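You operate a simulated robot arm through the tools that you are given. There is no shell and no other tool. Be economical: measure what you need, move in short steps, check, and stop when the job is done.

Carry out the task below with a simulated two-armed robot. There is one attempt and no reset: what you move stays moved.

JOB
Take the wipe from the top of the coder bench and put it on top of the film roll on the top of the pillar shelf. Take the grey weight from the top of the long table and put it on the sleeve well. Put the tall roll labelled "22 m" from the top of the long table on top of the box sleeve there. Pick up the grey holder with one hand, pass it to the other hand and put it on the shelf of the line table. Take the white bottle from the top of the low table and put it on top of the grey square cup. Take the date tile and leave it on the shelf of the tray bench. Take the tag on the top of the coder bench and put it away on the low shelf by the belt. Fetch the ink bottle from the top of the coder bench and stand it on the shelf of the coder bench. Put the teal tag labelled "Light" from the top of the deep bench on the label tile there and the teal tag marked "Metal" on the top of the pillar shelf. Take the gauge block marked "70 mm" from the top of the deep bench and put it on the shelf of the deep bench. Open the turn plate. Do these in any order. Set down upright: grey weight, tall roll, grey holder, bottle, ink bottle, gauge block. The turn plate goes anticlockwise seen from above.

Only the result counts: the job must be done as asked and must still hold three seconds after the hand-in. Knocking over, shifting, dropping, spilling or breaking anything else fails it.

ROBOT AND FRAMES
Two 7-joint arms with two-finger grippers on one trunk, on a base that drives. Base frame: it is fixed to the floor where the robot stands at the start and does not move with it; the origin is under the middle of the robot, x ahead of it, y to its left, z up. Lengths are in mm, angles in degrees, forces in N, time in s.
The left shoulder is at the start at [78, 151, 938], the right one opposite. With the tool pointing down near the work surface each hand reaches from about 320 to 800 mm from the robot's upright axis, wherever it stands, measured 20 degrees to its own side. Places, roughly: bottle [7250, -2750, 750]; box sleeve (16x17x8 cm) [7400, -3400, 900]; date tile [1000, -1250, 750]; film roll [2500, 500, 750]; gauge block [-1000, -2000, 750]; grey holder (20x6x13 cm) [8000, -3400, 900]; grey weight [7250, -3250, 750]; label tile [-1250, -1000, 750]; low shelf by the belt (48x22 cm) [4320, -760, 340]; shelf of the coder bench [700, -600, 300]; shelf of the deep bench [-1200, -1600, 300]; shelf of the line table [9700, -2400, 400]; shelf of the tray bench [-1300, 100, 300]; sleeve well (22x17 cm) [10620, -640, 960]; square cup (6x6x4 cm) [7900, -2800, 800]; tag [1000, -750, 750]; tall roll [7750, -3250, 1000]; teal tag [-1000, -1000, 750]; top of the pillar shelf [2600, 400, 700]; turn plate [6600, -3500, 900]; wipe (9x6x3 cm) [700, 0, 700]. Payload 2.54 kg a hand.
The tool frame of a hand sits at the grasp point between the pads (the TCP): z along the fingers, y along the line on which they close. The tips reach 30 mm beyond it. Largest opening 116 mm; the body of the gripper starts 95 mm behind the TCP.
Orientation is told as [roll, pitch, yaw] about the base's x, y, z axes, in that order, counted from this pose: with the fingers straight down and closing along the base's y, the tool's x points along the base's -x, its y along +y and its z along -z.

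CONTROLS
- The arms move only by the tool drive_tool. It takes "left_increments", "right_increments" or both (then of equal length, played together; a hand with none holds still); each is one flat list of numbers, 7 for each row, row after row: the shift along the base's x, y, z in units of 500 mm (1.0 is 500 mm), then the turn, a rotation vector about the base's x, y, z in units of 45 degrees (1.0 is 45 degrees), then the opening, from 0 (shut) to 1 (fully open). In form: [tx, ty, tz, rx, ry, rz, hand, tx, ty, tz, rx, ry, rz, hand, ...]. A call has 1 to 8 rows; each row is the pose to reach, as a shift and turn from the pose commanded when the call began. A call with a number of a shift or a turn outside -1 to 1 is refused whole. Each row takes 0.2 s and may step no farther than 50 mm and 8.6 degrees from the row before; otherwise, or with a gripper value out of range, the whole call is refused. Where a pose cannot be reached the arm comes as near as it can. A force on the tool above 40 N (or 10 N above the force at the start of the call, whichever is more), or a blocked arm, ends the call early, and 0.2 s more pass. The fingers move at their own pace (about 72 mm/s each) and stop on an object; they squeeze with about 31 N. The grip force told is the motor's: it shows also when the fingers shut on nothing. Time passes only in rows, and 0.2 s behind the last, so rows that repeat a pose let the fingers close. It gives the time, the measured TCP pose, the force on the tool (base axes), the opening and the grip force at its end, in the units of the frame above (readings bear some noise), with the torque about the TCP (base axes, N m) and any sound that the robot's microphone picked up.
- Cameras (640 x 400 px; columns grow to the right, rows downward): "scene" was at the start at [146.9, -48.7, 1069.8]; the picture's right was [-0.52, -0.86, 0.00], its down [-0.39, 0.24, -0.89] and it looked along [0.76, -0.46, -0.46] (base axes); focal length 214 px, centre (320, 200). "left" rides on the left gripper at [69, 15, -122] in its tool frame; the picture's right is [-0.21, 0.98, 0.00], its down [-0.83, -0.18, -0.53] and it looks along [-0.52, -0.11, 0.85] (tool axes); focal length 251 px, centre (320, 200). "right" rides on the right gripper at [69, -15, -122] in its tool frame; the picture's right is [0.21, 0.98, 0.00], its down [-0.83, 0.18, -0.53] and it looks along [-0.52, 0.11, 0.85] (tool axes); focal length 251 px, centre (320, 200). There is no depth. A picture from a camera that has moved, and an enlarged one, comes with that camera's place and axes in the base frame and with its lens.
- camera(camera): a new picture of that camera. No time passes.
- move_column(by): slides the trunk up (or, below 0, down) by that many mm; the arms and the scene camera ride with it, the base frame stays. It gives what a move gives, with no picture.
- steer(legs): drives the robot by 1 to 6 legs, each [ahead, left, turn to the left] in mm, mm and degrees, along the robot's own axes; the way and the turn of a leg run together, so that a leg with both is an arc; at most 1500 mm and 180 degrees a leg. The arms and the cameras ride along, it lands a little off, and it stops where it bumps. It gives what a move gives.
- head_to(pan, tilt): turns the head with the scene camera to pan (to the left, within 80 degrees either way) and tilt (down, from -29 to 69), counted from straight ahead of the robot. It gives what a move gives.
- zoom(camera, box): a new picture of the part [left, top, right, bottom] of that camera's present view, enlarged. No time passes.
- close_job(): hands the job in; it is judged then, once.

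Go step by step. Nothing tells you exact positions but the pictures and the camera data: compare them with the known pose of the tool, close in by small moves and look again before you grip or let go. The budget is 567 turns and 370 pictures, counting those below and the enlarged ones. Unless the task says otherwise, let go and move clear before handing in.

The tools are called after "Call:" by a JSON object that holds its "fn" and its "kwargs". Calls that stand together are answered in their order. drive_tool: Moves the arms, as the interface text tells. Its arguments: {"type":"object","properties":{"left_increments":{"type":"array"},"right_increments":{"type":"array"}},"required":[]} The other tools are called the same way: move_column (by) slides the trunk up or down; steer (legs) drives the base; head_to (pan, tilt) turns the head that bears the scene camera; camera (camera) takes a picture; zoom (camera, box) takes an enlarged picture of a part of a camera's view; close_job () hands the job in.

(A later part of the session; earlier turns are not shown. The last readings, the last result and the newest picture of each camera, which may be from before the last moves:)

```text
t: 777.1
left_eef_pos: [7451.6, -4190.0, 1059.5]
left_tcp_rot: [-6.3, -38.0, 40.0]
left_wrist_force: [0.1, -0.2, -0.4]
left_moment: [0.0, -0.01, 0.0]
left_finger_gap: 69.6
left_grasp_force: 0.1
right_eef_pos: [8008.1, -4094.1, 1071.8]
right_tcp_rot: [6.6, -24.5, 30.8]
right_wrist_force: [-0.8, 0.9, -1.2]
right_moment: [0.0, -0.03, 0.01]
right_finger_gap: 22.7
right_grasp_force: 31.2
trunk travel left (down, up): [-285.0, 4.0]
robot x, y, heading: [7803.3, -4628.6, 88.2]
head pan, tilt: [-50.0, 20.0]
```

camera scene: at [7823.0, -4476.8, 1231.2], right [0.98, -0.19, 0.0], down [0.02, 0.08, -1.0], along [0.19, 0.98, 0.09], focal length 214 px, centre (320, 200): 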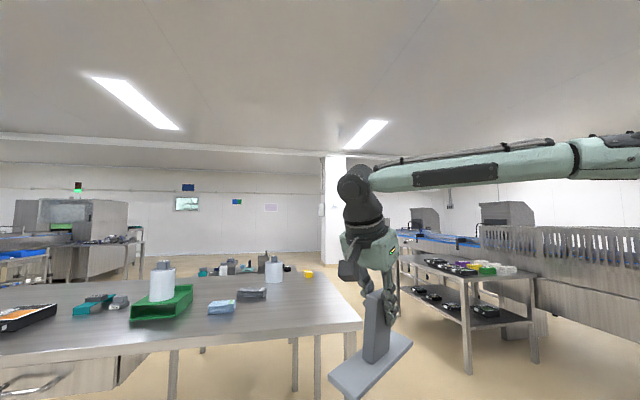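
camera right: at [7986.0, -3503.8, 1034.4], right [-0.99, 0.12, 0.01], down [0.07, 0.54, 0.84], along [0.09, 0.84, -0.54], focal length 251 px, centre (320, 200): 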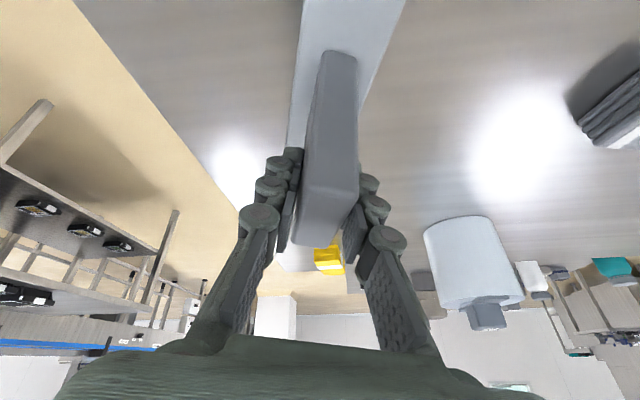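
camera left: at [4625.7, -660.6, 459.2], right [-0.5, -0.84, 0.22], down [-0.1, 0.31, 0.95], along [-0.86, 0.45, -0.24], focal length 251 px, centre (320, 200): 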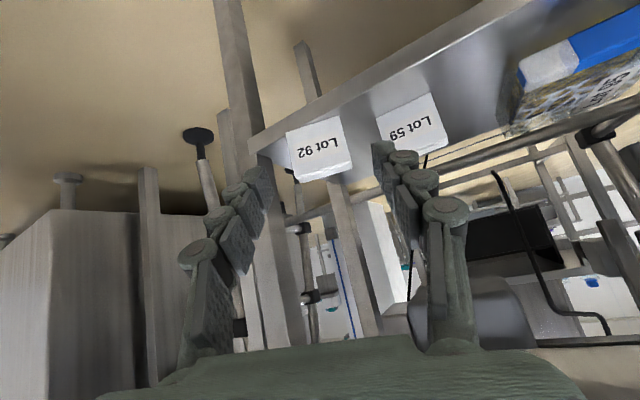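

Call:
{"fn": "head_to", "kwargs": {"pan": 10, "tilt": 25}}

Call:
{"fn": "camera", "kwargs": {"camera": "scene"}}

```text
t: 778.4
left_eef_pos: [7451.8, -4191.1, 1059.6]
left_tcp_rot: [-6.2, -38.0, 40.0]
left_wrist_force: [-0.2, -0.5, 0.2]
left_moment: [-0.03, -0.03, -0.01]
left_finger_gap: 69.6
left_grasp_force: 0.1
right_eef_pos: [8008.3, -4095.7, 1072.2]
right_tcp_rot: [6.6, -24.4, 30.9]
right_wrist_force: [-0.9, 0.0, -0.6]
right_moment: [0.0, 0.04, 0.01]
right_finger_gap: 23.0
right_grasp_force: 30.9
trunk travel left (down, up): [-285.0, 4.0]
robot x, y, heading: [7803.3, -4628.5, 88.4]
head pan, tilt: [10.0, 25.0]
```

```text
116 pictures are left
camera scene: at [7793.3, -4471.5, 1183.2], right [0.99, 0.14, 0.0], down [0.06, -0.42, -0.91], along [-0.13, 0.9, -0.42], focal length 214 px, centre (320, 200)
```

scene: 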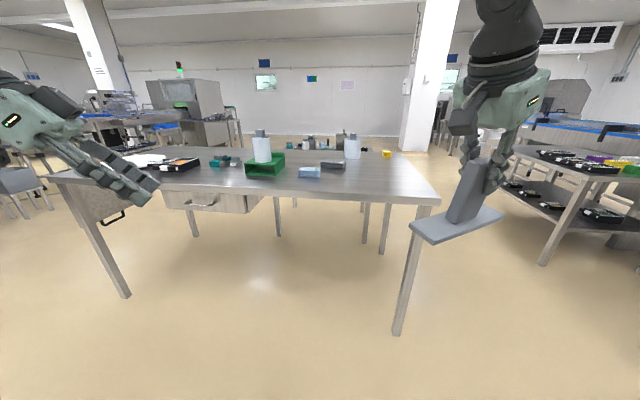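

I'll try to bring the holder a bit closer and more central with the right arm.

Call:
{"fn": "drive_tool", "kwargs": {"right_increments": [-0.01, -0.05, 0, 0, 0, 0, 0, -0.04, -0.09, 0, 0, 0, 0, 0, -0.09, -0.12, 0, 0, 0, 0, 0, -0.14, -0.14, 0, 0, 0, 0, 0, -0.18, -0.14, 0, 0, 0, 0, 0]}}

```text
t: 779.6
left_eef_pos: [7451.7, -4192.2, 1060.1]
left_tcp_rot: [-6.1, -38.1, 40.0]
left_wrist_force: [0.0, -0.2, -0.1]
left_moment: [0.01, 0.01, 0.01]
left_finger_gap: 69.7
left_grasp_force: 0.1
right_eef_pos: [7945.7, -4173.2, 1066.8]
right_tcp_rot: [6.5, -24.5, 30.7]
right_wrist_force: [0.5, 0.4, -0.7]
right_moment: [-0.01, -0.04, -0.01]
right_finger_gap: 22.8
right_grasp_force: 30.9
right hand out of reach, approached as far as the arm can: row 4, 5
trunk travel left (down, up): [-285.0, 4.0]
robot x, y, heading: [7804.1, -4630.9, 88.3]
head pan, tilt: [10.0, 25.0]
```

Call:
{"fn": "drive_tool", "kwargs": {"right_increments": [0.02, 0.04, 0, 0, 0, 0, 0, 0.046, 0.086, 0, 0, 0, 0, 0, 0.046, 0.086, 0, 0, 0, 0, 0, 0.046, 0.086, 0, 0, 0, 0, 0, 0.046, 0.086, 0, 0, 0, 0, 0, 0.046, 0.086, 0, 0, 0, 0, 0], "left_increments": [0.0, 0.06, 0, 0, 0, 0.15, 0.6, 0.02, 0.12, 0, 0, 0, 0.3, 0.6, 0.04, 0.18, 0, 0, 0, 0.45, 0.6, 0.06, 0.24, 0, 0, 0, 0.6, 0.6, 0.08, 0.3, 0.0, 0, 0, 0.75, 0.6, 0.1, 0.34, 0.02, 0, 0, 0.9, 0.6]}}

Call:
{"fn": "drive_tool", "kwargs": {"left_increments": [0.05, 0, 0, 0.12, 0, 0, 0.6, 0.1, 0, 0, 0.25, 0, 0, 0.6, 0.16, 0, 0, 0.4, 0, 0, 0.6, 0.24, 0, 0, 0.4, 0, 0, 0.6, 0.32, 0, 0, 0.4, 0, 0, 0.6]}}

Call:
{"fn": "camera", "kwargs": {"camera": "scene"}}

```text
t: 781.0
left_eef_pos: [7498.9, -4023.7, 1067.8]
left_tcp_rot: [-6.3, -38.2, 80.6]
left_wrist_force: [0.0, 1.0, -0.1]
left_moment: [-0.03, -0.01, -0.01]
left_finger_gap: 69.5
left_grasp_force: 0.2
right_eef_pos: [7969.8, -4127.8, 1066.0]
right_tcp_rot: [6.5, -24.4, 30.8]
right_wrist_force: [-0.1, 0.2, -0.8]
right_moment: [0.01, -0.01, 0.01]
right_finger_gap: 23.0
right_grasp_force: 31.1
trunk travel left (down, up): [-285.0, 4.0]
robot x, y, heading: [7799.5, -4629.6, 88.5]
head pan, tilt: [10.0, 25.0]
```

```text
t: 782.2
left_eef_pos: [7564.8, -4008.1, 1068.4]
left_tcp_rot: [-2.4, -55.4, 78.0]
left_wrist_force: [-0.6, 0.4, -0.2]
left_moment: [-0.01, 0.04, 0.02]
left_finger_gap: 69.7
left_grasp_force: 0.0
left hand out of reach, approached as far as the arm can: row 3, 4, 5
right_eef_pos: [7968.0, -4128.6, 1065.9]
right_tcp_rot: [6.7, -24.4, 30.8]
right_wrist_force: [-1.4, -0.5, 0.4]
right_moment: [0.02, 0.0, -0.01]
right_finger_gap: 22.8
right_grasp_force: 30.7
trunk travel left (down, up): [-285.0, 4.0]
robot x, y, heading: [7804.2, -4630.6, 88.2]
head pan, tilt: [10.0, 25.0]
```

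```text
115 pictures are left
camera scene: at [7778.3, -4474.2, 1208.9], right [0.95, 0.3, 0.0], down [0.05, -0.15, -0.99], along [-0.3, 0.94, -0.16], focal length 214 px, centre (320, 200)
```

scene: 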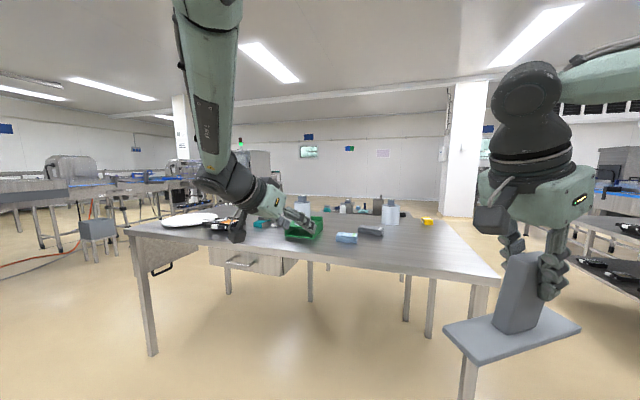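

The left arm went elbow-up against the head; I'll back it out and use the known low-posture sequence instead.

Call:
{"fn": "drive_tool", "kwargs": {"left_increments": [-0.06, 0, 0, -0.12, 0, 0, 0.8, -0.12, -0.01, 0.02, -0.25, 0, 0, 1, -0.18, -0.03, 0.04, -0.4, 0, 0, 1, -0.24, -0.07, 0.07, -0.55, 0, 0, 1, -0.28, -0.13, 0.1, -0.7, 0, 0, 1, -0.3, -0.2, 0.13, -0.85, 0, 0, 1, -0.32, -0.27, 0.16, -1, 0, 0, 1, -0.32, -0.35, 0.18, -1, 0, 0, 1]}}

Call:
{"fn": "camera", "kwargs": {"camera": "scene"}}

```text
t: 784.0
left_eef_pos: [7406.1, -4185.5, 1163.8]
left_tcp_rot: [-10.5, -11.5, 82.3]
left_wrist_force: [-0.3, 0.5, 0.3]
left_moment: [0.02, -0.03, 0.04]
left_finger_gap: 116.0
left_grasp_force: 0.1
right_eef_pos: [7969.5, -4128.2, 1066.2]
right_tcp_rot: [6.7, -24.5, 30.7]
right_wrist_force: [-0.3, -0.4, -0.4]
right_moment: [0.03, 0.03, 0.02]
right_finger_gap: 22.6
right_grasp_force: 31.0
trunk travel left (down, up): [-285.0, 4.0]
robot x, y, heading: [7805.0, -4631.1, 88.3]
head pan, tilt: [10.0, 25.0]
```

```text
114 pictures are left
camera scene: at [7793.5, -4472.2, 1183.3], right [0.99, 0.14, 0.0], down [0.06, -0.42, -0.91], along [-0.13, 0.9, -0.42], focal length 214 px, centre (320, 200)
```

scene: 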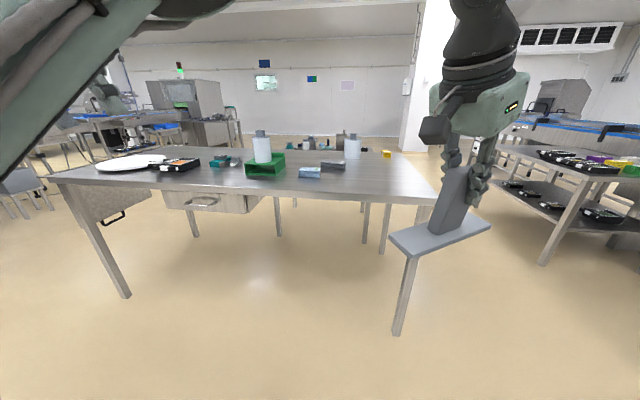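

Call:
{"fn": "drive_tool", "kwargs": {"left_increments": [-0.04, 0.04, -0.02, 0.05, 0.04, 0.02, 1, -0.08, 0.07, -0.04, 0.15, 0.08, 0.03, 1, -0.12, 0.1, -0.06, 0.25, 0.12, 0.05, 1, -0.17, 0.13, -0.08, 0.4, 0.16, 0.06, 1, -0.22, 0.16, -0.1, 0.55, 0.2, 0.07, 1, -0.27, 0.2, -0.12, 0.7, 0.2, 0.07, 1]}}

Call:
{"fn": "drive_tool", "kwargs": {"left_increments": [0.02, -0.05, 0.04, -0.15, 0, 0, 1, 0.04, -0.1, 0.07, -0.3, 0, 0, 1, 0.06, -0.15, 0.09, -0.45, 0, 0, 1, 0.1, -0.19, 0.1, -0.6, 0, 0, 1, 0.16, -0.22, 0.1, -0.75, 0, 0, 1, 0.22, -0.24, 0.1, -0.9, 0, 0, 1, 0.28, -0.26, 0.1, -0.95, 0, 0, 1]}}

Call:
{"fn": "drive_tool", "kwargs": {"left_increments": [0.06, 0, 0, 0, 0, 0, 1, 0.12, 0, 0, 0, 0, 0, 1, 0.18, 0, 0, 0, 0, 0, 1, 0.24, 0, 0, 0, 0, 0, 1, 0.3, 0, 0, 0, 0, 0, 1, 0.36, 0, 0, 0, 0, 0, 1, 0.42, 0, 0, 0, 0, 0, 1]}}

Call:
{"fn": "camera", "kwargs": {"camera": "scene"}}

```text
t: 785.4
left_eef_pos: [7270.5, -4083.8, 1099.0]
left_tcp_rot: [5.0, -41.3, 78.4]
left_wrist_force: [-0.8, -0.1, -0.1]
left_moment: [-0.03, -0.01, 0.02]
left_finger_gap: 115.9
left_grasp_force: 0.0
right_eef_pos: [7968.0, -4127.6, 1066.3]
right_tcp_rot: [6.5, -24.5, 30.8]
right_wrist_force: [-0.6, 0.0, -1.1]
right_moment: [-0.03, -0.03, -0.03]
right_finger_gap: 23.0
right_grasp_force: 31.2
trunk travel left (down, up): [-285.0, 4.0]
robot x, y, heading: [7803.3, -4631.5, 88.0]
head pan, tilt: [10.0, 25.0]
```

```text
t: 787.0
left_eef_pos: [7414.4, -4215.9, 1152.5]
left_tcp_rot: [-2.8, 1.0, 81.4]
left_wrist_force: [0.4, 0.3, 0.6]
left_moment: [0.04, 0.02, 0.02]
left_finger_gap: 116.1
left_grasp_force: 0.0
right_eef_pos: [7969.6, -4127.2, 1066.9]
right_tcp_rot: [6.6, -24.3, 30.8]
right_wrist_force: [-0.1, 0.9, -1.3]
right_moment: [0.0, 0.03, 0.04]
right_finger_gap: 23.0
right_grasp_force: 31.1
trunk travel left (down, up): [-285.0, 4.0]
robot x, y, heading: [7805.5, -4629.6, 88.3]
head pan, tilt: [10.0, 25.0]
```

```text
t: 788.6
left_eef_pos: [7433.3, -4209.0, 1160.2]
left_tcp_rot: [-2.8, 1.1, 81.3]
left_wrist_force: [-0.6, -0.6, 0.3]
left_moment: [0.04, -0.02, 0.0]
left_finger_gap: 116.1
left_grasp_force: 0.0
left hand out of reach, approached as far as the arm can: row 1, 2, 3, 4, 5, 6, 7
right_eef_pos: [7969.3, -4128.5, 1066.0]
right_tcp_rot: [6.5, -24.4, 30.8]
right_wrist_force: [-0.1, -0.7, 0.1]
right_moment: [-0.01, 0.02, -0.02]
right_finger_gap: 22.7
right_grasp_force: 31.1
trunk travel left (down, up): [-285.0, 4.0]
robot x, y, heading: [7799.6, -4630.6, 88.0]
head pan, tilt: [10.0, 25.0]
```

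```text
113 pictures are left
camera scene: at [7793.1, -4471.5, 1183.2], right [0.99, 0.14, 0.0], down [0.06, -0.42, -0.91], along [-0.13, 0.9, -0.42], focal length 214 px, centre (320, 200)
```

scene: 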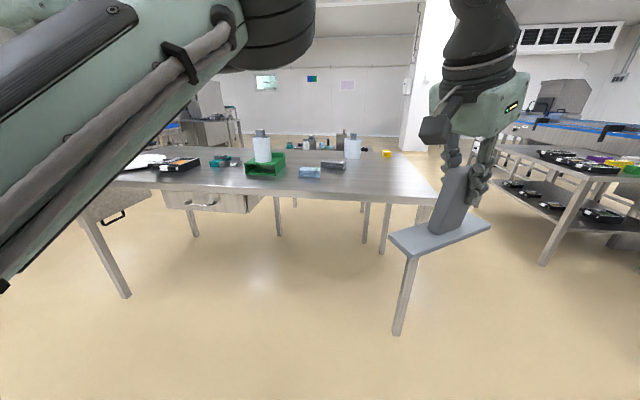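

This matches the posture from my earlier successful test, so I'll repeat that same sequence.

Call:
{"fn": "drive_tool", "kwargs": {"left_increments": [0.08, 0.02, -0.02, 0.1, 0, 0, 1, 0.16, 0.02, -0.04, 0.25, 0, 0, 1, 0.24, 0.02, -0.06, 0.4, 0, 0, 1, 0.32, 0.02, -0.08, 0.55, 0, 0, 1, 0.4, 0.02, -0.1, 0.7, 0, 0, 1, 0.48, 0.02, -0.12, 0.85, 0, 0, 1, 0.56, 0.04, -0.14, 1, 0, 0, 1, 0.64, 0.06, -0.14, 1, 0, 0, 1]}}

Call:
{"fn": "drive_tool", "kwargs": {"left_increments": [0.06, 0.01, 0.0, 0.12, 0, 0, 1, 0.12, 0.02, 0, 0.25, 0, 0, 1, 0.18, 0.03, 0, 0.35, 0, 0, 1]}}

Call:
{"fn": "camera", "kwargs": {"camera": "scene"}}

```text
t: 790.4
left_eef_pos: [7416.8, -4203.5, 1124.1]
left_tcp_rot: [5.4, -40.8, 78.5]
left_wrist_force: [-1.1, 0.5, -0.3]
left_moment: [0.0, -0.03, 0.01]
left_finger_gap: 116.2
left_grasp_force: 0.0
left hand out of reach, approached as far as the arm can: row 1, 2, 3, 4, 5, 6, 7, 8
right_eef_pos: [7968.5, -4128.9, 1066.9]
right_tcp_rot: [6.8, -24.5, 30.8]
right_wrist_force: [-0.5, -0.6, -1.4]
right_moment: [-0.02, -0.04, -0.02]
right_finger_gap: 23.1
right_grasp_force: 31.3
trunk travel left (down, up): [-285.0, 4.0]
robot x, y, heading: [7802.3, -4633.6, 88.4]
head pan, tilt: [10.0, 25.0]
```

```text
t: 791.2
left_eef_pos: [7416.2, -4154.2, 1133.1]
left_tcp_rot: [10.1, -55.6, 74.6]
left_wrist_force: [0.2, -0.3, 0.4]
left_moment: [-0.01, 0.06, -0.03]
left_finger_gap: 116.1
left_grasp_force: 0.0
left hand out of reach, approached as far as the arm can: row 1, 2, 3
right_eef_pos: [7968.6, -4128.3, 1066.5]
right_tcp_rot: [6.7, -24.3, 30.8]
right_wrist_force: [0.4, -0.7, -0.2]
right_moment: [0.0, 0.02, 0.0]
right_finger_gap: 23.0
right_grasp_force: 30.5
trunk travel left (down, up): [-285.0, 4.0]
robot x, y, heading: [7802.7, -4626.7, 88.2]
head pan, tilt: [10.0, 25.0]
```

```text
112 pictures are left
camera scene: at [7793.3, -4472.2, 1183.4], right [0.99, 0.14, 0.0], down [0.06, -0.42, -0.91], along [-0.13, 0.9, -0.42], focal length 214 px, centre (320, 200)
```

scene: 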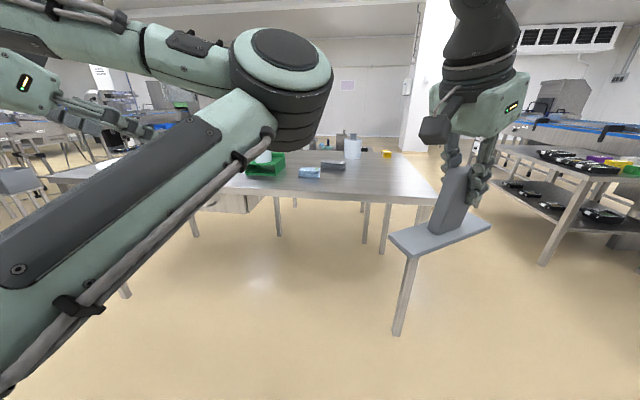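

Call:
{"fn": "drive_tool", "kwargs": {"left_increments": [0.0, 0.07, -0.05, 0, 0, 0, 1, 0.02, 0.14, -0.1, 0, 0, 0, 1, 0.05, 0.2, -0.15, 0, 0, 0, 1, 0.1, 0.26, -0.2, 0, 0, 0, 1, 0.16, 0.3, -0.25, 0, 0, 0, 1, 0.22, 0.34, -0.3, 0, 0, 0, 1, 0.3, 0.36, -0.34, 0, 0, 0, 1, 0.38, 0.36, -0.36, 0, 0, 0, 1]}}

Call:
{"fn": "camera", "kwargs": {"camera": "scene"}}

```text
t: 793.0
left_eef_pos: [7609.6, -3971.6, 951.9]
left_tcp_rot: [9.9, -55.4, 74.8]
left_wrist_force: [0.4, -1.0, -0.1]
left_moment: [-0.01, 0.03, 0.01]
left_finger_gap: 115.9
left_grasp_force: 0.1
left hand out of reach, approached as far as the arm can: row 2
right_eef_pos: [7969.0, -4128.1, 1065.3]
right_tcp_rot: [6.6, -24.4, 30.8]
right_wrist_force: [0.5, -0.5, -1.9]
right_moment: [0.0, 0.02, 0.0]
right_finger_gap: 23.0
right_grasp_force: 31.4
trunk travel left (down, up): [-285.0, 4.0]
robot x, y, heading: [7805.7, -4628.2, 88.3]
head pan, tilt: [10.0, 25.0]
```

```text
111 pictures are left
camera scene: at [7793.4, -4471.6, 1183.3], right [0.99, 0.14, 0.0], down [0.06, -0.42, -0.91], along [-0.13, 0.9, -0.42], focal length 214 px, centre (320, 200)
```

scene: 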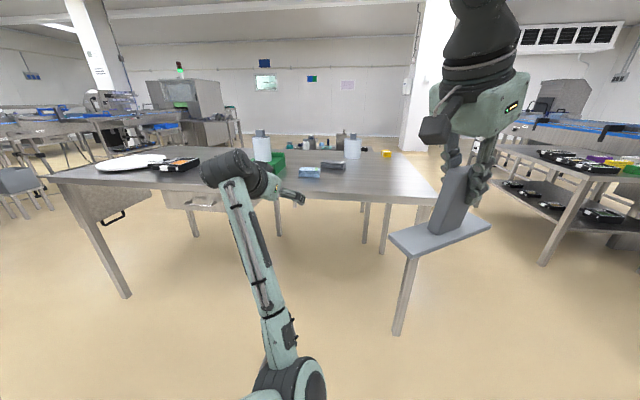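

Elbow-down now. I'll move the holder outward a little with the right, and bring the left to a waiting pose yawed 31° and nearly horizontal; then the right will slide the holder into the left's open fingers.

Call:
{"fn": "drive_tool", "kwargs": {"right_increments": [0.05, 0.03, 0, 0, 0, 0, 0, 0.1, 0.06, 0, 0, 0, 0, 0, 0.14, 0.09, 0, 0, 0, 0, 0, 0.17, 0.11, 0, 0, 0, 0, 0, 0.17, 0.11, 0, 0, 0, 0, 0, 0.17, 0.11, 0, 0, 0, 0, 0, 0.17, 0.11, 0, 0, 0, 0, 0], "left_increments": [0.03, -0.01, 0.01, 0, 0, -0.15, 0.8, 0.06, -0.02, 0.02, 0, 0, -0.3, 0.7, 0.1, -0.04, 0.03, 0, 0, -0.45, 0.7, 0.14, -0.06, 0.04, 0, 0, -0.6, 0.7, 0.18, -0.08, 0.05, 0, 0, -0.75, 0.7, 0.22, -0.1, 0.06, 0, 0, -0.9, 0.7, 0.26, -0.12, 0.07, 0, 0, -0.97, 0.7]}}

Call:
{"fn": "drive_tool", "kwargs": {"left_increments": [0.05, -0.03, 0.01, 0.04, -0.15, -0.06, 0.7, 0.1, -0.06, 0.01, 0.08, -0.3, -0.12, 0.7, 0.16, -0.09, 0.01, 0.12, -0.445, -0.18, 0.7, 0.24, -0.12, 0.01, 0.12, -0.445, -0.18, 0.7]}}

Call:
{"fn": "camera", "kwargs": {"camera": "scene"}}

Call:
{"fn": "camera", "kwargs": {"camera": "left"}}

```text
t: 794.6
left_eef_pos: [7737.8, -4032.9, 988.5]
left_tcp_rot: [10.0, -55.4, 30.9]
left_wrist_force: [-0.2, -0.4, -0.8]
left_moment: [-0.01, 0.01, 0.02]
left_finger_gap: 81.3
left_grasp_force: 0.0
right_eef_pos: [8054.5, -4074.9, 1069.1]
right_tcp_rot: [6.6, -24.4, 30.9]
right_wrist_force: [0.6, 0.7, -0.5]
right_moment: [-0.02, -0.04, 0.0]
right_finger_gap: 22.9
right_grasp_force: 31.0
trunk travel left (down, up): [-285.0, 4.0]
robot x, y, heading: [7804.4, -4629.3, 88.1]
head pan, tilt: [10.0, 25.0]
```

```text
t: 795.6
left_eef_pos: [7856.1, -4092.7, 994.1]
left_tcp_rot: [-6.5, -75.1, 38.1]
left_wrist_force: [1.0, -0.5, 0.0]
left_moment: [-0.01, 0.01, -0.01]
left_finger_gap: 81.3
left_grasp_force: 0.0
right_eef_pos: [8053.9, -4073.9, 1069.4]
right_tcp_rot: [6.6, -24.4, 30.8]
right_wrist_force: [-0.3, 0.8, -0.8]
right_moment: [0.03, -0.01, -0.02]
right_finger_gap: 22.9
right_grasp_force: 30.8
trunk travel left (down, up): [-285.0, 4.0]
robot x, y, heading: [7806.5, -4630.2, 88.0]
head pan, tilt: [10.0, 25.0]
```

```text
110 pictures are left
camera scene: at [7793.4, -4471.6, 1183.2], right [0.99, 0.14, 0.0], down [0.06, -0.42, -0.91], along [-0.13, 0.9, -0.42], focal length 214 px, centre (320, 200)
```

scene: 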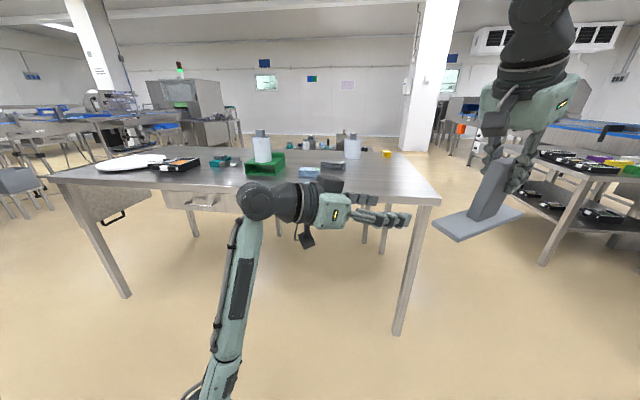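

```text
109 pictures are left
camera left: at [7735.4, -4151.8, 959.3], right [-0.47, 0.86, 0.18], down [-0.18, -0.29, 0.94], along [0.86, 0.41, 0.29], focal length 251 px, centre (320, 200)
```

left: 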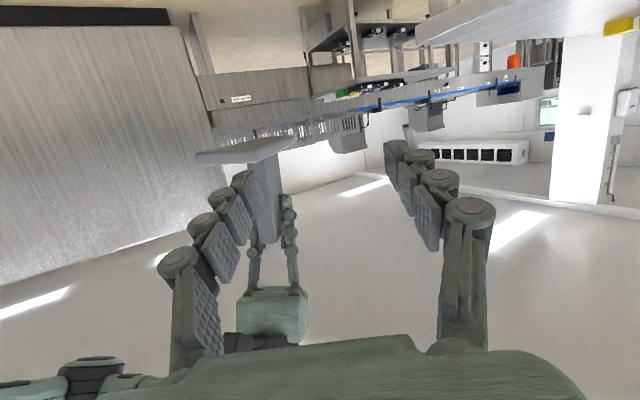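

The left hand is level and parallel to the plate, 86 mm to its left. I'll bring the two into line by moving each a bit.

Call:
{"fn": "drive_tool", "kwargs": {"right_increments": [-0.024, 0.04, 0, 0, 0, 0, 0, -0.048, 0.08, 0, 0, 0, 0, 0], "left_increments": [0.02, -0.034, 0, 0, 0, 0, 0.7, 0.042, -0.07, 0, 0, 0, 0, 0.7]}}

Call:
{"fn": "camera", "kwargs": {"camera": "left"}}

```text
t: 796.2
left_eef_pos: [7877.7, -4127.7, 994.6]
left_tcp_rot: [-6.5, -75.1, 38.1]
left_wrist_force: [0.3, 0.0, -0.4]
left_moment: [0.01, -0.02, -0.02]
left_finger_gap: 81.0
left_grasp_force: 0.0
right_eef_pos: [8030.1, -4033.5, 1068.1]
right_tcp_rot: [6.6, -24.4, 30.8]
right_wrist_force: [0.3, 0.4, 0.3]
right_moment: [0.02, 0.02, 0.02]
right_finger_gap: 22.7
right_grasp_force: 30.6
trunk travel left (down, up): [-285.0, 4.0]
robot x, y, heading: [7804.4, -4629.8, 88.5]
head pan, tilt: [10.0, 25.0]
```

```text
108 pictures are left
camera left: at [7756.2, -4187.2, 959.0], right [-0.47, 0.86, 0.18], down [-0.18, -0.29, 0.94], along [0.86, 0.41, 0.29], focal length 251 px, centre (320, 200)
```

left: 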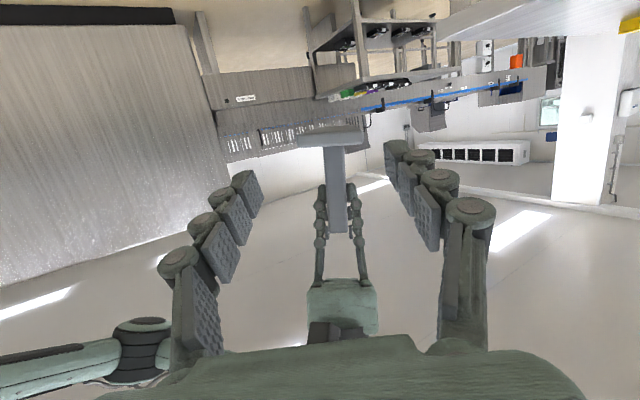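

Call:
{"fn": "drive_tool", "kwargs": {"left_increments": [-0.02, 0.034, 0.028, 0, 0, 0, 0.7, 0.03, 0.066, 0.028, 0, 0, 0, 0.7, 0.09, 0.1, 0.028, 0, 0, 0, 0.7, 0.15, 0.136, 0.028, 0, 0, 0, 0.7]}}

Call:
{"fn": "camera", "kwargs": {"camera": "left"}}

```text
t: 797.2
left_eef_pos: [7956.9, -4058.1, 1005.9]
left_tcp_rot: [-6.3, -75.0, 38.0]
left_wrist_force: [0.8, 0.0, 0.5]
left_moment: [0.0, 0.01, -0.03]
left_finger_gap: 81.1
left_grasp_force: 0.0
right_eef_pos: [8030.2, -4034.1, 1068.7]
right_tcp_rot: [6.6, -24.4, 30.8]
right_wrist_force: [-0.6, -0.2, -0.8]
right_moment: [0.0, 0.0, 0.02]
right_finger_gap: 22.6
right_grasp_force: 31.1
trunk travel left (down, up): [-285.0, 4.0]
robot x, y, heading: [7802.4, -4625.7, 88.4]
head pan, tilt: [10.0, 25.0]
```

```text
107 pictures are left
camera left: at [7835.2, -4116.8, 969.9], right [-0.47, 0.86, 0.18], down [-0.18, -0.29, 0.94], along [0.86, 0.41, 0.29], focal length 251 px, centre (320, 200)
```

left: 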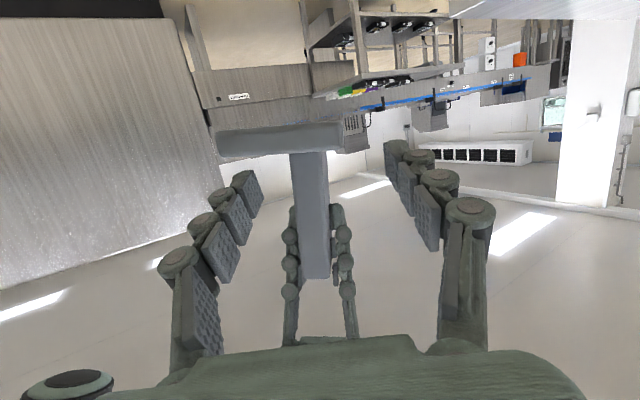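

The holder's axis is ~9° off the left hand's; I'll turn the left hand 9° and recentre.

Call:
{"fn": "drive_tool", "kwargs": {"left_increments": [0.013, -0.015, 0, 0, 0, 0.1, 0.7, 0.026, -0.03, 0, 0, 0, 0.2, 0.7]}}

Call:
{"fn": "camera", "kwargs": {"camera": "left"}}

```text
t: 797.8
left_eef_pos: [7968.7, -4072.5, 1007.6]
left_tcp_rot: [-6.3, -75.1, 46.9]
left_wrist_force: [0.3, 0.3, 0.1]
left_moment: [0.04, -0.03, -0.04]
left_finger_gap: 81.0
left_grasp_force: 0.1
right_eef_pos: [8030.5, -4032.9, 1070.2]
right_tcp_rot: [6.6, -24.3, 30.8]
right_wrist_force: [0.5, -0.8, -0.4]
right_moment: [0.0, 0.01, 0.0]
right_finger_gap: 23.1
right_grasp_force: 30.8
trunk travel left (down, up): [-285.0, 4.0]
robot x, y, heading: [7805.4, -4631.5, 88.3]
head pan, tilt: [10.0, 25.0]
```

```text
106 pictures are left
camera left: at [7858.1, -4150.2, 971.7], right [-0.6, 0.78, 0.18], down [-0.13, -0.32, 0.94], along [0.79, 0.54, 0.29], focal length 251 px, centre (320, 200)
```

left: 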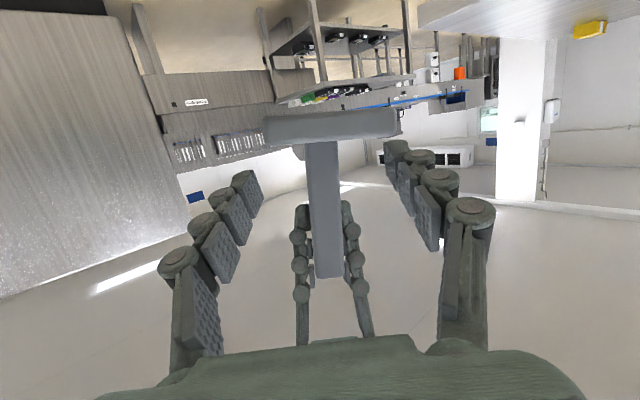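

Well aligned now. Advance the left 70 mm along the plate so its fingers straddle it.

Call:
{"fn": "drive_tool", "kwargs": {"left_increments": [0.04, 0.032, 0, 0, 0, 0, 0.6, 0.08, 0.065, 0, 0, 0, 0, 0.5, 0.108, 0.09, 0, 0, 0, 0, 0.5]}}

Call:
{"fn": "camera", "kwargs": {"camera": "left"}}

Call:
{"fn": "camera", "kwargs": {"camera": "scene"}}

```text
t: 798.6
left_eef_pos: [8021.8, -4028.3, 1007.8]
left_tcp_rot: [-6.5, -75.1, 47.0]
left_wrist_force: [-1.1, -0.9, -0.3]
left_moment: [-0.03, -0.04, 0.03]
left_finger_gap: 58.0
left_grasp_force: 0.0
right_eef_pos: [8029.2, -4033.5, 1070.7]
right_tcp_rot: [6.6, -24.5, 30.9]
right_wrist_force: [-0.6, 0.0, -0.2]
right_moment: [0.01, 0.02, 0.0]
right_finger_gap: 22.8
right_grasp_force: 30.6
trunk travel left (down, up): [-285.0, 4.0]
robot x, y, heading: [7804.5, -4629.5, 88.2]
head pan, tilt: [10.0, 25.0]
```

```text
105 pictures are left
camera left: at [7910.8, -4105.6, 971.6], right [-0.6, 0.78, 0.18], down [-0.13, -0.32, 0.94], along [0.79, 0.54, 0.29], focal length 251 px, centre (320, 200)
```

left: 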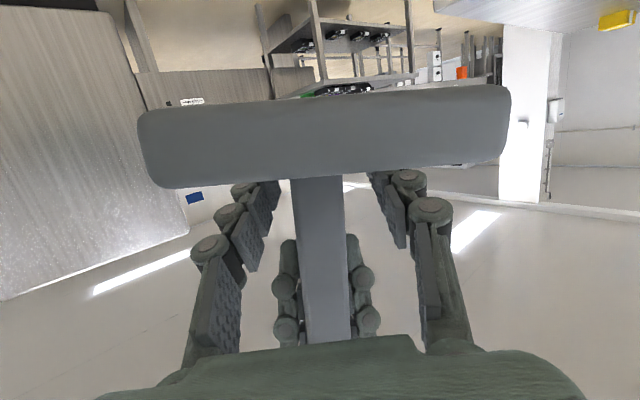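

```text
104 pictures are left
camera scene: at [7793.3, -4471.5, 1183.2], right [0.99, 0.14, 0.0], down [0.06, -0.42, -0.91], along [-0.13, 0.9, -0.42], focal length 214 px, centre (320, 200)
```

scene: 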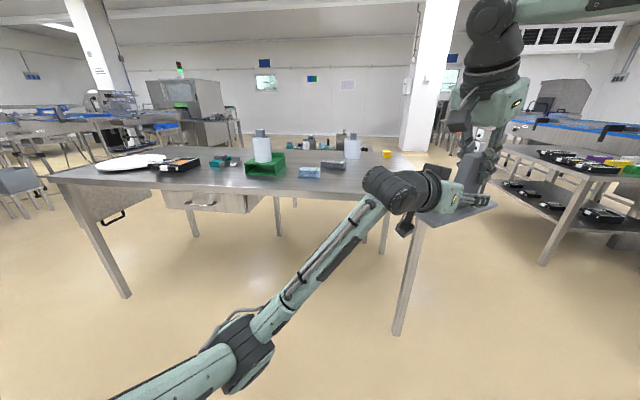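

The plate is between the left fingers. Close the left hand.

Call:
{"fn": "drive_tool", "kwargs": {"left_increments": [0, 0, 0, 0, 0, 0, 0.25, 0, 0, 0, 0, 0, 0, 0, 0, 0, 0, 0, 0, 0, 0, 0, 0, 0, 0, 0, 0, 0]}}

Call:
{"fn": "camera", "kwargs": {"camera": "left"}}

```text
t: 799.6
left_eef_pos: [8022.1, -4030.7, 1007.7]
left_tcp_rot: [-6.4, -75.2, 46.8]
left_wrist_force: [11.8, -9.5, 1.6]
left_moment: [0.14, 0.47, -1.21]
left_finger_gap: 28.0
left_grasp_force: 31.3
right_eef_pos: [8027.7, -4032.8, 1068.1]
right_tcp_rot: [6.7, -24.5, 31.0]
right_wrist_force: [-11.2, 9.4, -1.2]
right_moment: [0.42, 0.24, 1.2]
right_finger_gap: 23.2
right_grasp_force: 31.1
trunk travel left (down, up): [-285.0, 4.0]
robot x, y, heading: [7803.6, -4626.3, 88.2]
head pan, tilt: [10.0, 25.0]
```

```text
103 pictures are left
camera left: at [7911.6, -4106.9, 971.8], right [-0.6, 0.78, 0.18], down [-0.13, -0.32, 0.94], along [0.79, 0.54, 0.29], focal length 251 px, centre (320, 200)
```

left: 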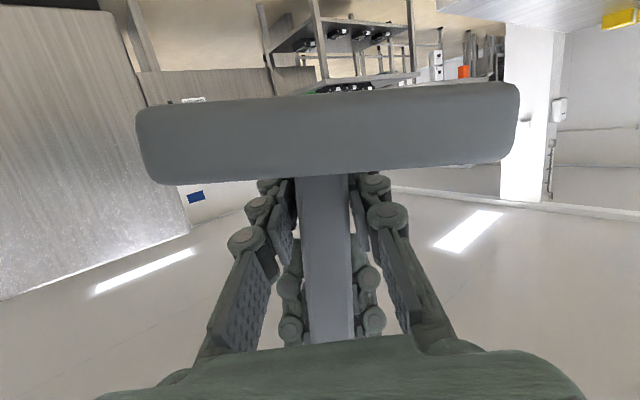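

Both hands hold it. Release the right and lift it straight up.

Call:
{"fn": "drive_tool", "kwargs": {"right_increments": [0, 0, 0, 0, 0, 0, 0.3, 0, 0, 0, 0, 0, 0, 0.5, 0, 0, 0, 0, 0, 0, 0.5, 0, 0, 0.06, 0, 0, 0, 0.5, 0.02, 0.01, 0.14, 0, 0, 0, 0.5, 0.06, 0.02, 0.22, 0, 0, 0, 0.6]}}

Call:
{"fn": "camera", "kwargs": {"camera": "left"}}

Call:
{"fn": "zoom", "kwargs": {"camera": "scene", "box": [340, 60, 580, 260]}}

```text
t: 801.0
left_eef_pos: [8022.1, -4028.0, 1007.2]
left_tcp_rot: [-6.3, -75.1, 47.0]
left_wrist_force: [0.3, 0.8, -0.5]
left_moment: [-0.04, 0.01, 0.01]
left_finger_gap: 22.9
left_grasp_force: 30.6
right_eef_pos: [8066.6, -4026.0, 1173.2]
right_tcp_rot: [6.7, -24.3, 30.6]
right_wrist_force: [-0.3, -0.7, 0.2]
right_moment: [-0.01, 0.04, -0.01]
right_finger_gap: 69.7
right_grasp_force: 0.0
right hand out of reach, approached as far as the arm can: row 5, 6
trunk travel left (down, up): [-285.0, 4.0]
robot x, y, heading: [7805.5, -4628.6, 88.1]
head pan, tilt: [10.0, 25.0]
```

```text
102 pictures are left
camera left: at [7910.6, -4106.0, 971.6], right [-0.6, 0.78, 0.18], down [-0.13, -0.32, 0.94], along [0.79, 0.54, 0.29], focal length 251 px, centre (320, 200)
```

left: 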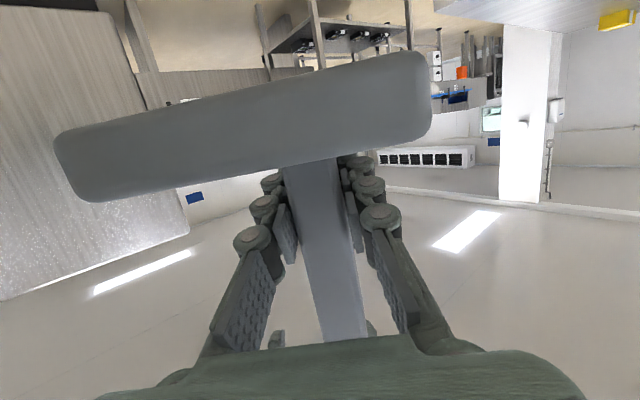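

```text
2.00 times, centred on (460, 160) of scene
camera zoom: at [7793.4, -4471.7, 1183.2], right [0.99, 0.14, 0.0], down [0.06, -0.42, -0.91], along [-0.13, 0.9, -0.42], focal length 429 px, centre (40, 280)
```

zoom: 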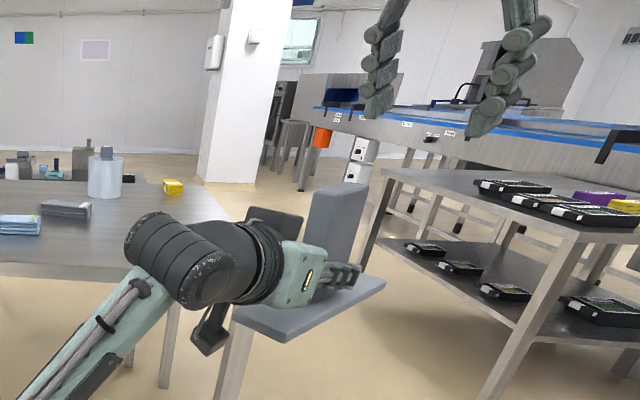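

Handover complete: the left hand holds the holder level. I'll raise nothing further; drive to the south side of the line table.

Call:
{"fn": "steer", "kwargs": {"legs": [[0, -1450, 2]]}}

Call:
{"fn": "steer", "kwargs": {"legs": [[500, -120, 0]]}}

Call:
{"fn": "head_to", "kwargs": {"pan": -10, "tilt": 22}}

Call:
{"fn": "camera", "kwargs": {"camera": "scene"}}

```text
t: 815.3
left_eef_pos: [9454.9, -4021.3, 1006.5]
left_tcp_rot: [-6.4, -75.2, 50.2]
left_wrist_force: [-0.4, -1.1, -0.3]
left_moment: [-0.02, 0.03, -0.01]
left_finger_gap: 23.2
left_grasp_force: 30.9
right_eef_pos: [9499.9, -4017.1, 1173.4]
right_tcp_rot: [6.7, -24.4, 33.8]
right_wrist_force: [0.8, -0.7, 0.1]
right_moment: [-0.01, 0.02, -0.04]
right_finger_gap: 69.6
right_grasp_force: 0.0
trunk travel left (down, up): [-285.0, 4.0]
robot x, y, heading: [9272.4, -4631.6, 91.5]
head pan, tilt: [10.0, 25.0]
```

```text
t: 818.3
left_eef_pos: [9568.8, -3524.4, 1006.9]
left_tcp_rot: [-6.5, -75.2, 49.7]
left_wrist_force: [0.4, 1.0, -0.4]
left_moment: [-0.03, -0.03, 0.01]
left_finger_gap: 22.6
left_grasp_force: 31.2
right_eef_pos: [9611.8, -3521.0, 1172.4]
right_tcp_rot: [6.7, -24.4, 33.3]
right_wrist_force: [0.4, -0.4, -0.8]
right_moment: [0.02, -0.01, -0.01]
right_finger_gap: 69.6
right_grasp_force: 0.0
trunk travel left (down, up): [-285.0, 4.0]
robot x, y, heading: [9378.5, -4137.4, 91.1]
head pan, tilt: [10.0, 25.0]
```

```text
t: 819.1
left_eef_pos: [9567.2, -3524.3, 1006.7]
left_tcp_rot: [-6.4, -75.1, 49.7]
left_wrist_force: [1.2, 0.5, -0.3]
left_moment: [0.02, 0.0, -0.02]
left_finger_gap: 23.0
left_grasp_force: 30.8
right_eef_pos: [9612.9, -3521.2, 1172.5]
right_tcp_rot: [6.7, -24.4, 33.3]
right_wrist_force: [0.3, 0.0, 0.2]
right_moment: [-0.02, -0.02, 0.01]
right_finger_gap: 69.4
right_grasp_force: 0.2
trunk travel left (down, up): [-285.0, 4.0]
robot x, y, heading: [9373.9, -4133.8, 91.0]
head pan, tilt: [-10.0, 22.0]
```

```text
100 pictures are left
camera scene: at [9392.5, -3977.3, 1188.0], right [0.99, -0.16, 0.0], down [-0.06, -0.37, -0.93], along [0.15, 0.92, -0.37], focal length 214 px, centre (320, 200)
```

scene: 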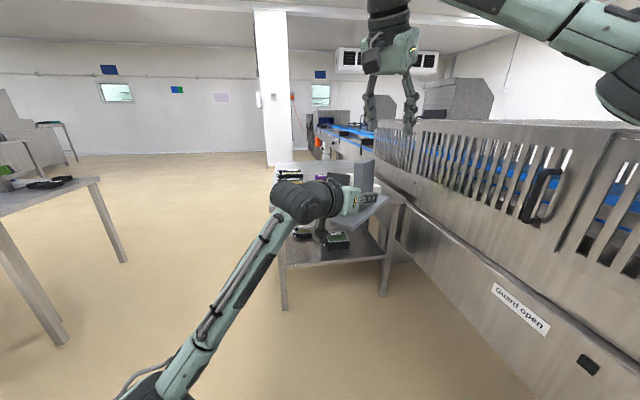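

I'll turn the left hand to point straight ahead on its own side, then lower the trunk.

Call:
{"fn": "drive_tool", "kwargs": {"left_increments": [-0.08, 0, 0, 0, 0, 0.15, 0, -0.16, 0, 0, 0, 0, 0.3, 0, -0.24, 0, 0, 0, 0, 0.45, 0, -0.32, 0, 0, 0, 0, 0.6, 0, -0.4, 0, 0, 0, 0, 0.75, 0, -0.48, 0, 0, 0, 0, 0.9, 0, -0.56, 0, 0, 0, 0, 1, 0, -0.6, 0, 0, 0, 0, 1, 0], "right_increments": [0.04, -0.02, 0, 0, 0, 0, 0.6, 0.08, -0.04, 0, 0, 0, 0, 0.6, 0.12, -0.06, 0, 0, 0, 0, 0.6, 0.16, -0.08, 0, 0, 0, 0, 0.6, 0.16, -0.08, 0, 0, 0, 0, 0.6, 0.16, -0.08, 0, 0, 0, 0, 0.6, 0.16, -0.08, 0, 0, 0, 0, 0.6, 0.16, -0.08, 0, 0, 0, 0, 0.6]}}

Call:
{"fn": "move_column", "kwargs": {"by": -280}}

Call:
{"fn": "camera", "kwargs": {"camera": "scene"}}

Call:
{"fn": "camera", "kwargs": {"camera": "left"}}

```text
t: 820.9
left_eef_pos: [9267.7, -3524.6, 1006.0]
left_tcp_rot: [-6.4, -75.3, 94.6]
left_wrist_force: [0.1, -0.6, -0.4]
left_moment: [0.0, 0.0, 0.0]
left_finger_gap: 22.9
left_grasp_force: 30.8
right_eef_pos: [9690.7, -3560.1, 1173.0]
right_tcp_rot: [6.6, -24.4, 33.3]
right_wrist_force: [-0.1, -0.6, -0.9]
right_moment: [0.02, 0.0, -0.02]
right_finger_gap: 69.5
right_grasp_force: 0.2
trunk travel left (down, up): [-285.0, 4.0]
robot x, y, heading: [9377.5, -4133.3, 91.0]
head pan, tilt: [-10.0, 22.0]
```

```text
t: 823.7
left_eef_pos: [9268.4, -3525.6, 725.9]
left_tcp_rot: [-6.5, -75.1, 94.6]
left_wrist_force: [-0.7, -0.3, -0.4]
left_moment: [-0.02, 0.03, 0.0]
left_finger_gap: 22.9
left_grasp_force: 31.3
right_eef_pos: [9692.9, -3560.5, 893.3]
right_tcp_rot: [6.6, -24.4, 33.3]
right_wrist_force: [-0.4, 0.8, 0.8]
right_moment: [-0.01, 0.01, -0.01]
right_finger_gap: 69.4
right_grasp_force: 0.1
trunk travel left (down, up): [-5.0, 284.0]
robot x, y, heading: [9377.6, -4132.7, 90.9]
head pan, tilt: [-10.0, 22.0]
```

```text
99 pictures are left
camera scene: at [9392.5, -3977.4, 908.1], right [0.99, -0.16, 0.0], down [-0.06, -0.37, -0.93], along [0.15, 0.92, -0.37], focal length 214 px, centre (320, 200)
```

scene: 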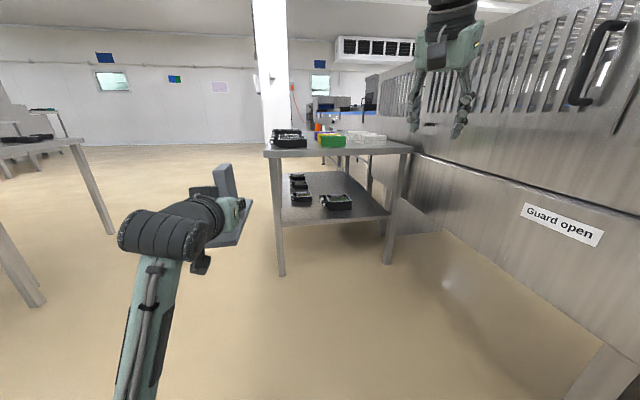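

```text
98 pictures are left
camera left: at [9251.3, -3659.9, 689.9], right [-0.98, 0.08, 0.18], down [0.15, -0.31, 0.94], along [0.13, 0.95, 0.29], focal length 251 px, centre (320, 200)
```

left: 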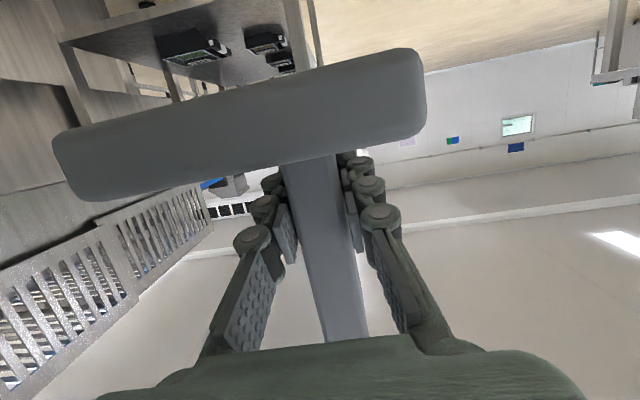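

Call:
{"fn": "zoom", "kwargs": {"camera": "scene", "box": [250, 130, 430, 250]}}

```text
3.33 times, centred on (340, 190) of scene
camera zoom: at [9392.5, -3977.4, 908.1], right [0.99, -0.16, 0.0], down [-0.06, -0.37, -0.93], along [0.15, 0.92, -0.37], focal length 715 px, centre (253, 233)
```

zoom: 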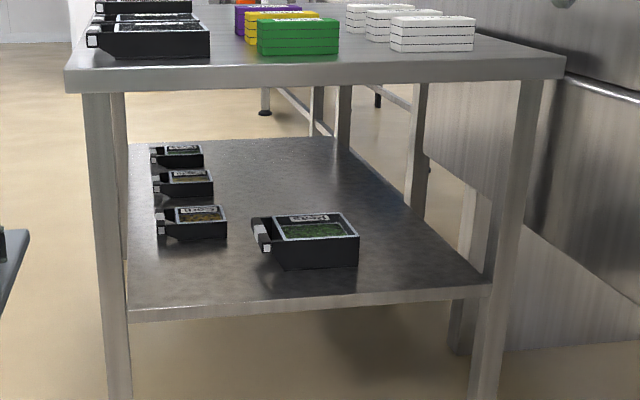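

The shelf (z ≈ 325) is free in its south-west part, x 9380–9590. I'll lower the hand to just above shelf height and then drive in.

Call:
{"fn": "drive_tool", "kwargs": {"left_increments": [0.0, 0, -0.08, 0, 0, 0, 0, 0.01, 0.02, -0.16, 0, 0, 0, 0, 0.02, 0.04, -0.24, 0, 0, 0, 0, 0.03, 0.07, -0.32, 0, 0, 0, 0, 0.04, 0.1, -0.4, 0, 0, 0, 0, 0.05, 0.14, -0.47, 0, 0, 0, 0, 0.06, 0.18, -0.54, 0, 0, 0, 0, 0.06, 0.2, -0.58, 0, 0, 0, 0]}}

Call:
{"fn": "camera", "kwargs": {"camera": "scene"}}

```text
t: 825.7
left_eef_pos: [9266.0, -3407.7, 491.0]
left_tcp_rot: [19.6, -80.0, 69.9]
left_wrist_force: [-1.6, -0.5, 4.4]
left_moment: [-0.4, 0.01, -0.11]
left_finger_gap: 23.1
left_grasp_force: 31.3
right_eef_pos: [9698.2, -3567.8, 901.4]
right_tcp_rot: [7.6, -24.1, 33.0]
right_wrist_force: [-0.5, 0.2, 0.7]
right_moment: [-0.02, -0.02, -0.01]
right_finger_gap: 69.4
right_grasp_force: 0.1
trunk travel left (down, up): [-5.0, 284.0]
robot x, y, heading: [9378.5, -4137.1, 90.9]
head pan, tilt: [-10.0, 22.0]
stopped in row 8 (left hand): the arm was blocked; the commanded pose is now the measured one
```

```text
96 pictures are left
camera scene: at [9399.0, -3984.2, 914.1], right [0.99, -0.16, -0.01], down [-0.07, -0.36, -0.93], along [0.14, 0.92, -0.37], focal length 214 px, centre (320, 200)
```

scene: 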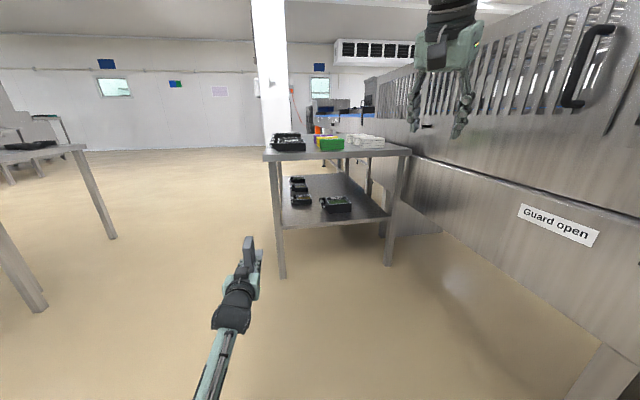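

Call:
{"fn": "drive_tool", "kwargs": {"left_increments": [0.0, 0.04, 0.06, -0.06, -0.05, -0.02, 0, 0.0, 0.12, 0.08, -0.12, -0.11, -0.04, 0, 0.0, 0.2, 0.06, -0.12, -0.11, -0.04, 0, 0.0, 0.26, 0.0, -0.12, -0.11, -0.04, 0, 0, 0.28, -0.06, -0.12, -0.11, -0.04, 0]}}

Call:
{"fn": "camera", "kwargs": {"camera": "scene"}}

Call:
{"fn": "camera", "kwargs": {"camera": "left"}}

```text
t: 826.4
left_eef_pos: [9277.3, -3414.6, 387.9]
left_tcp_rot: [-6.9, -63.5, 94.0]
left_wrist_force: [-0.9, -0.2, 0.2]
left_moment: [-0.03, 0.01, 0.0]
left_finger_gap: 22.9
left_grasp_force: 31.1
right_eef_pos: [9696.3, -3565.7, 899.6]
right_tcp_rot: [7.6, -24.2, 33.1]
right_wrist_force: [-0.2, 1.1, 0.2]
right_moment: [0.0, 0.01, 0.0]
right_finger_gap: 69.6
right_grasp_force: 0.1
trunk travel left (down, up): [-5.0, 284.0]
robot x, y, heading: [9378.4, -4134.4, 90.9]
head pan, tilt: [-10.0, 22.0]
stopped in row 3 (left hand): the arm was blocked; the commanded pose is now the measured one
```

```text
95 pictures are left
camera scene: at [9398.2, -3983.7, 912.5], right [0.99, -0.16, -0.01], down [-0.07, -0.36, -0.93], along [0.14, 0.92, -0.37], focal length 214 px, centre (320, 200)
```

scene: 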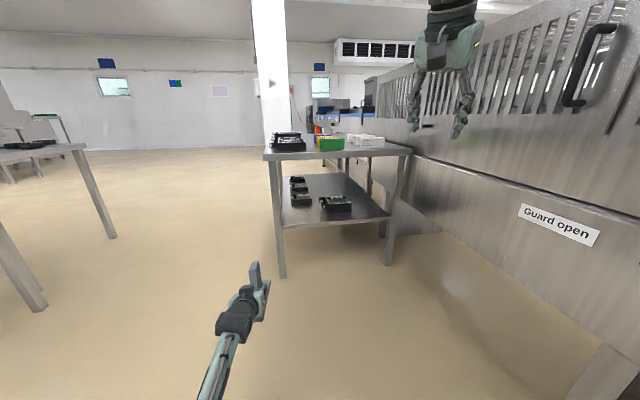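

```text
94 pictures are left
camera left: at [9257.6, -3552.9, 381.0], right [-0.98, 0.14, 0.14], down [0.12, -0.12, 0.99], along [0.15, 0.98, 0.1], focal length 251 px, centre (320, 200)
```

left: 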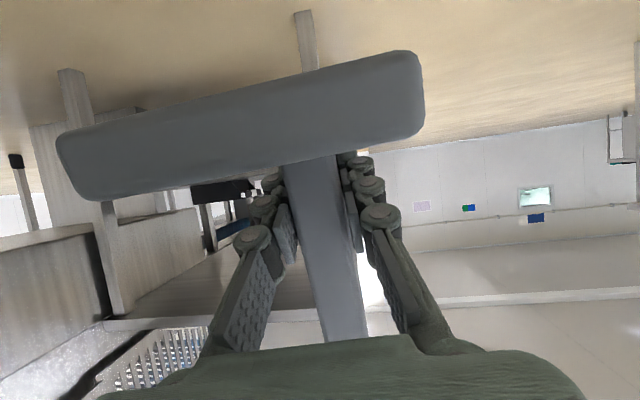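

Call:
{"fn": "head_to", "kwargs": {"pan": 10, "tilt": 62}}

Call:
{"fn": "camera", "kwargs": {"camera": "scene"}}

```text
t: 827.4
left_eef_pos: [9278.1, -3414.3, 389.1]
left_tcp_rot: [-6.9, -63.5, 93.6]
left_wrist_force: [-0.2, 0.4, 0.5]
left_moment: [-0.03, 0.02, -0.04]
left_finger_gap: 23.1
left_grasp_force: 31.0
right_eef_pos: [9696.6, -3566.3, 898.9]
right_tcp_rot: [7.5, -24.2, 32.9]
right_wrist_force: [0.2, -0.2, -0.1]
right_moment: [0.0, -0.01, 0.0]
right_finger_gap: 69.6
right_grasp_force: 0.1
trunk travel left (down, up): [-5.0, 284.0]
robot x, y, heading: [9376.4, -4136.2, 90.9]
head pan, tilt: [10.0, 62.0]
```

```text
93 pictures are left
camera scene: at [9370.9, -4010.9, 855.2], right [0.98, 0.19, -0.01], down [0.16, -0.86, -0.48], along [-0.1, 0.47, -0.88], focal length 214 px, centre (320, 200)
```

scene: 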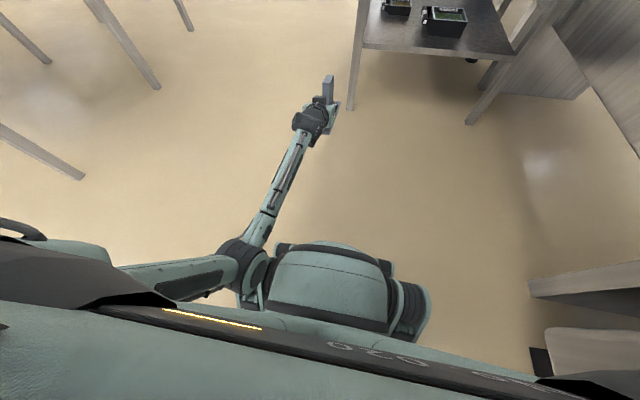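

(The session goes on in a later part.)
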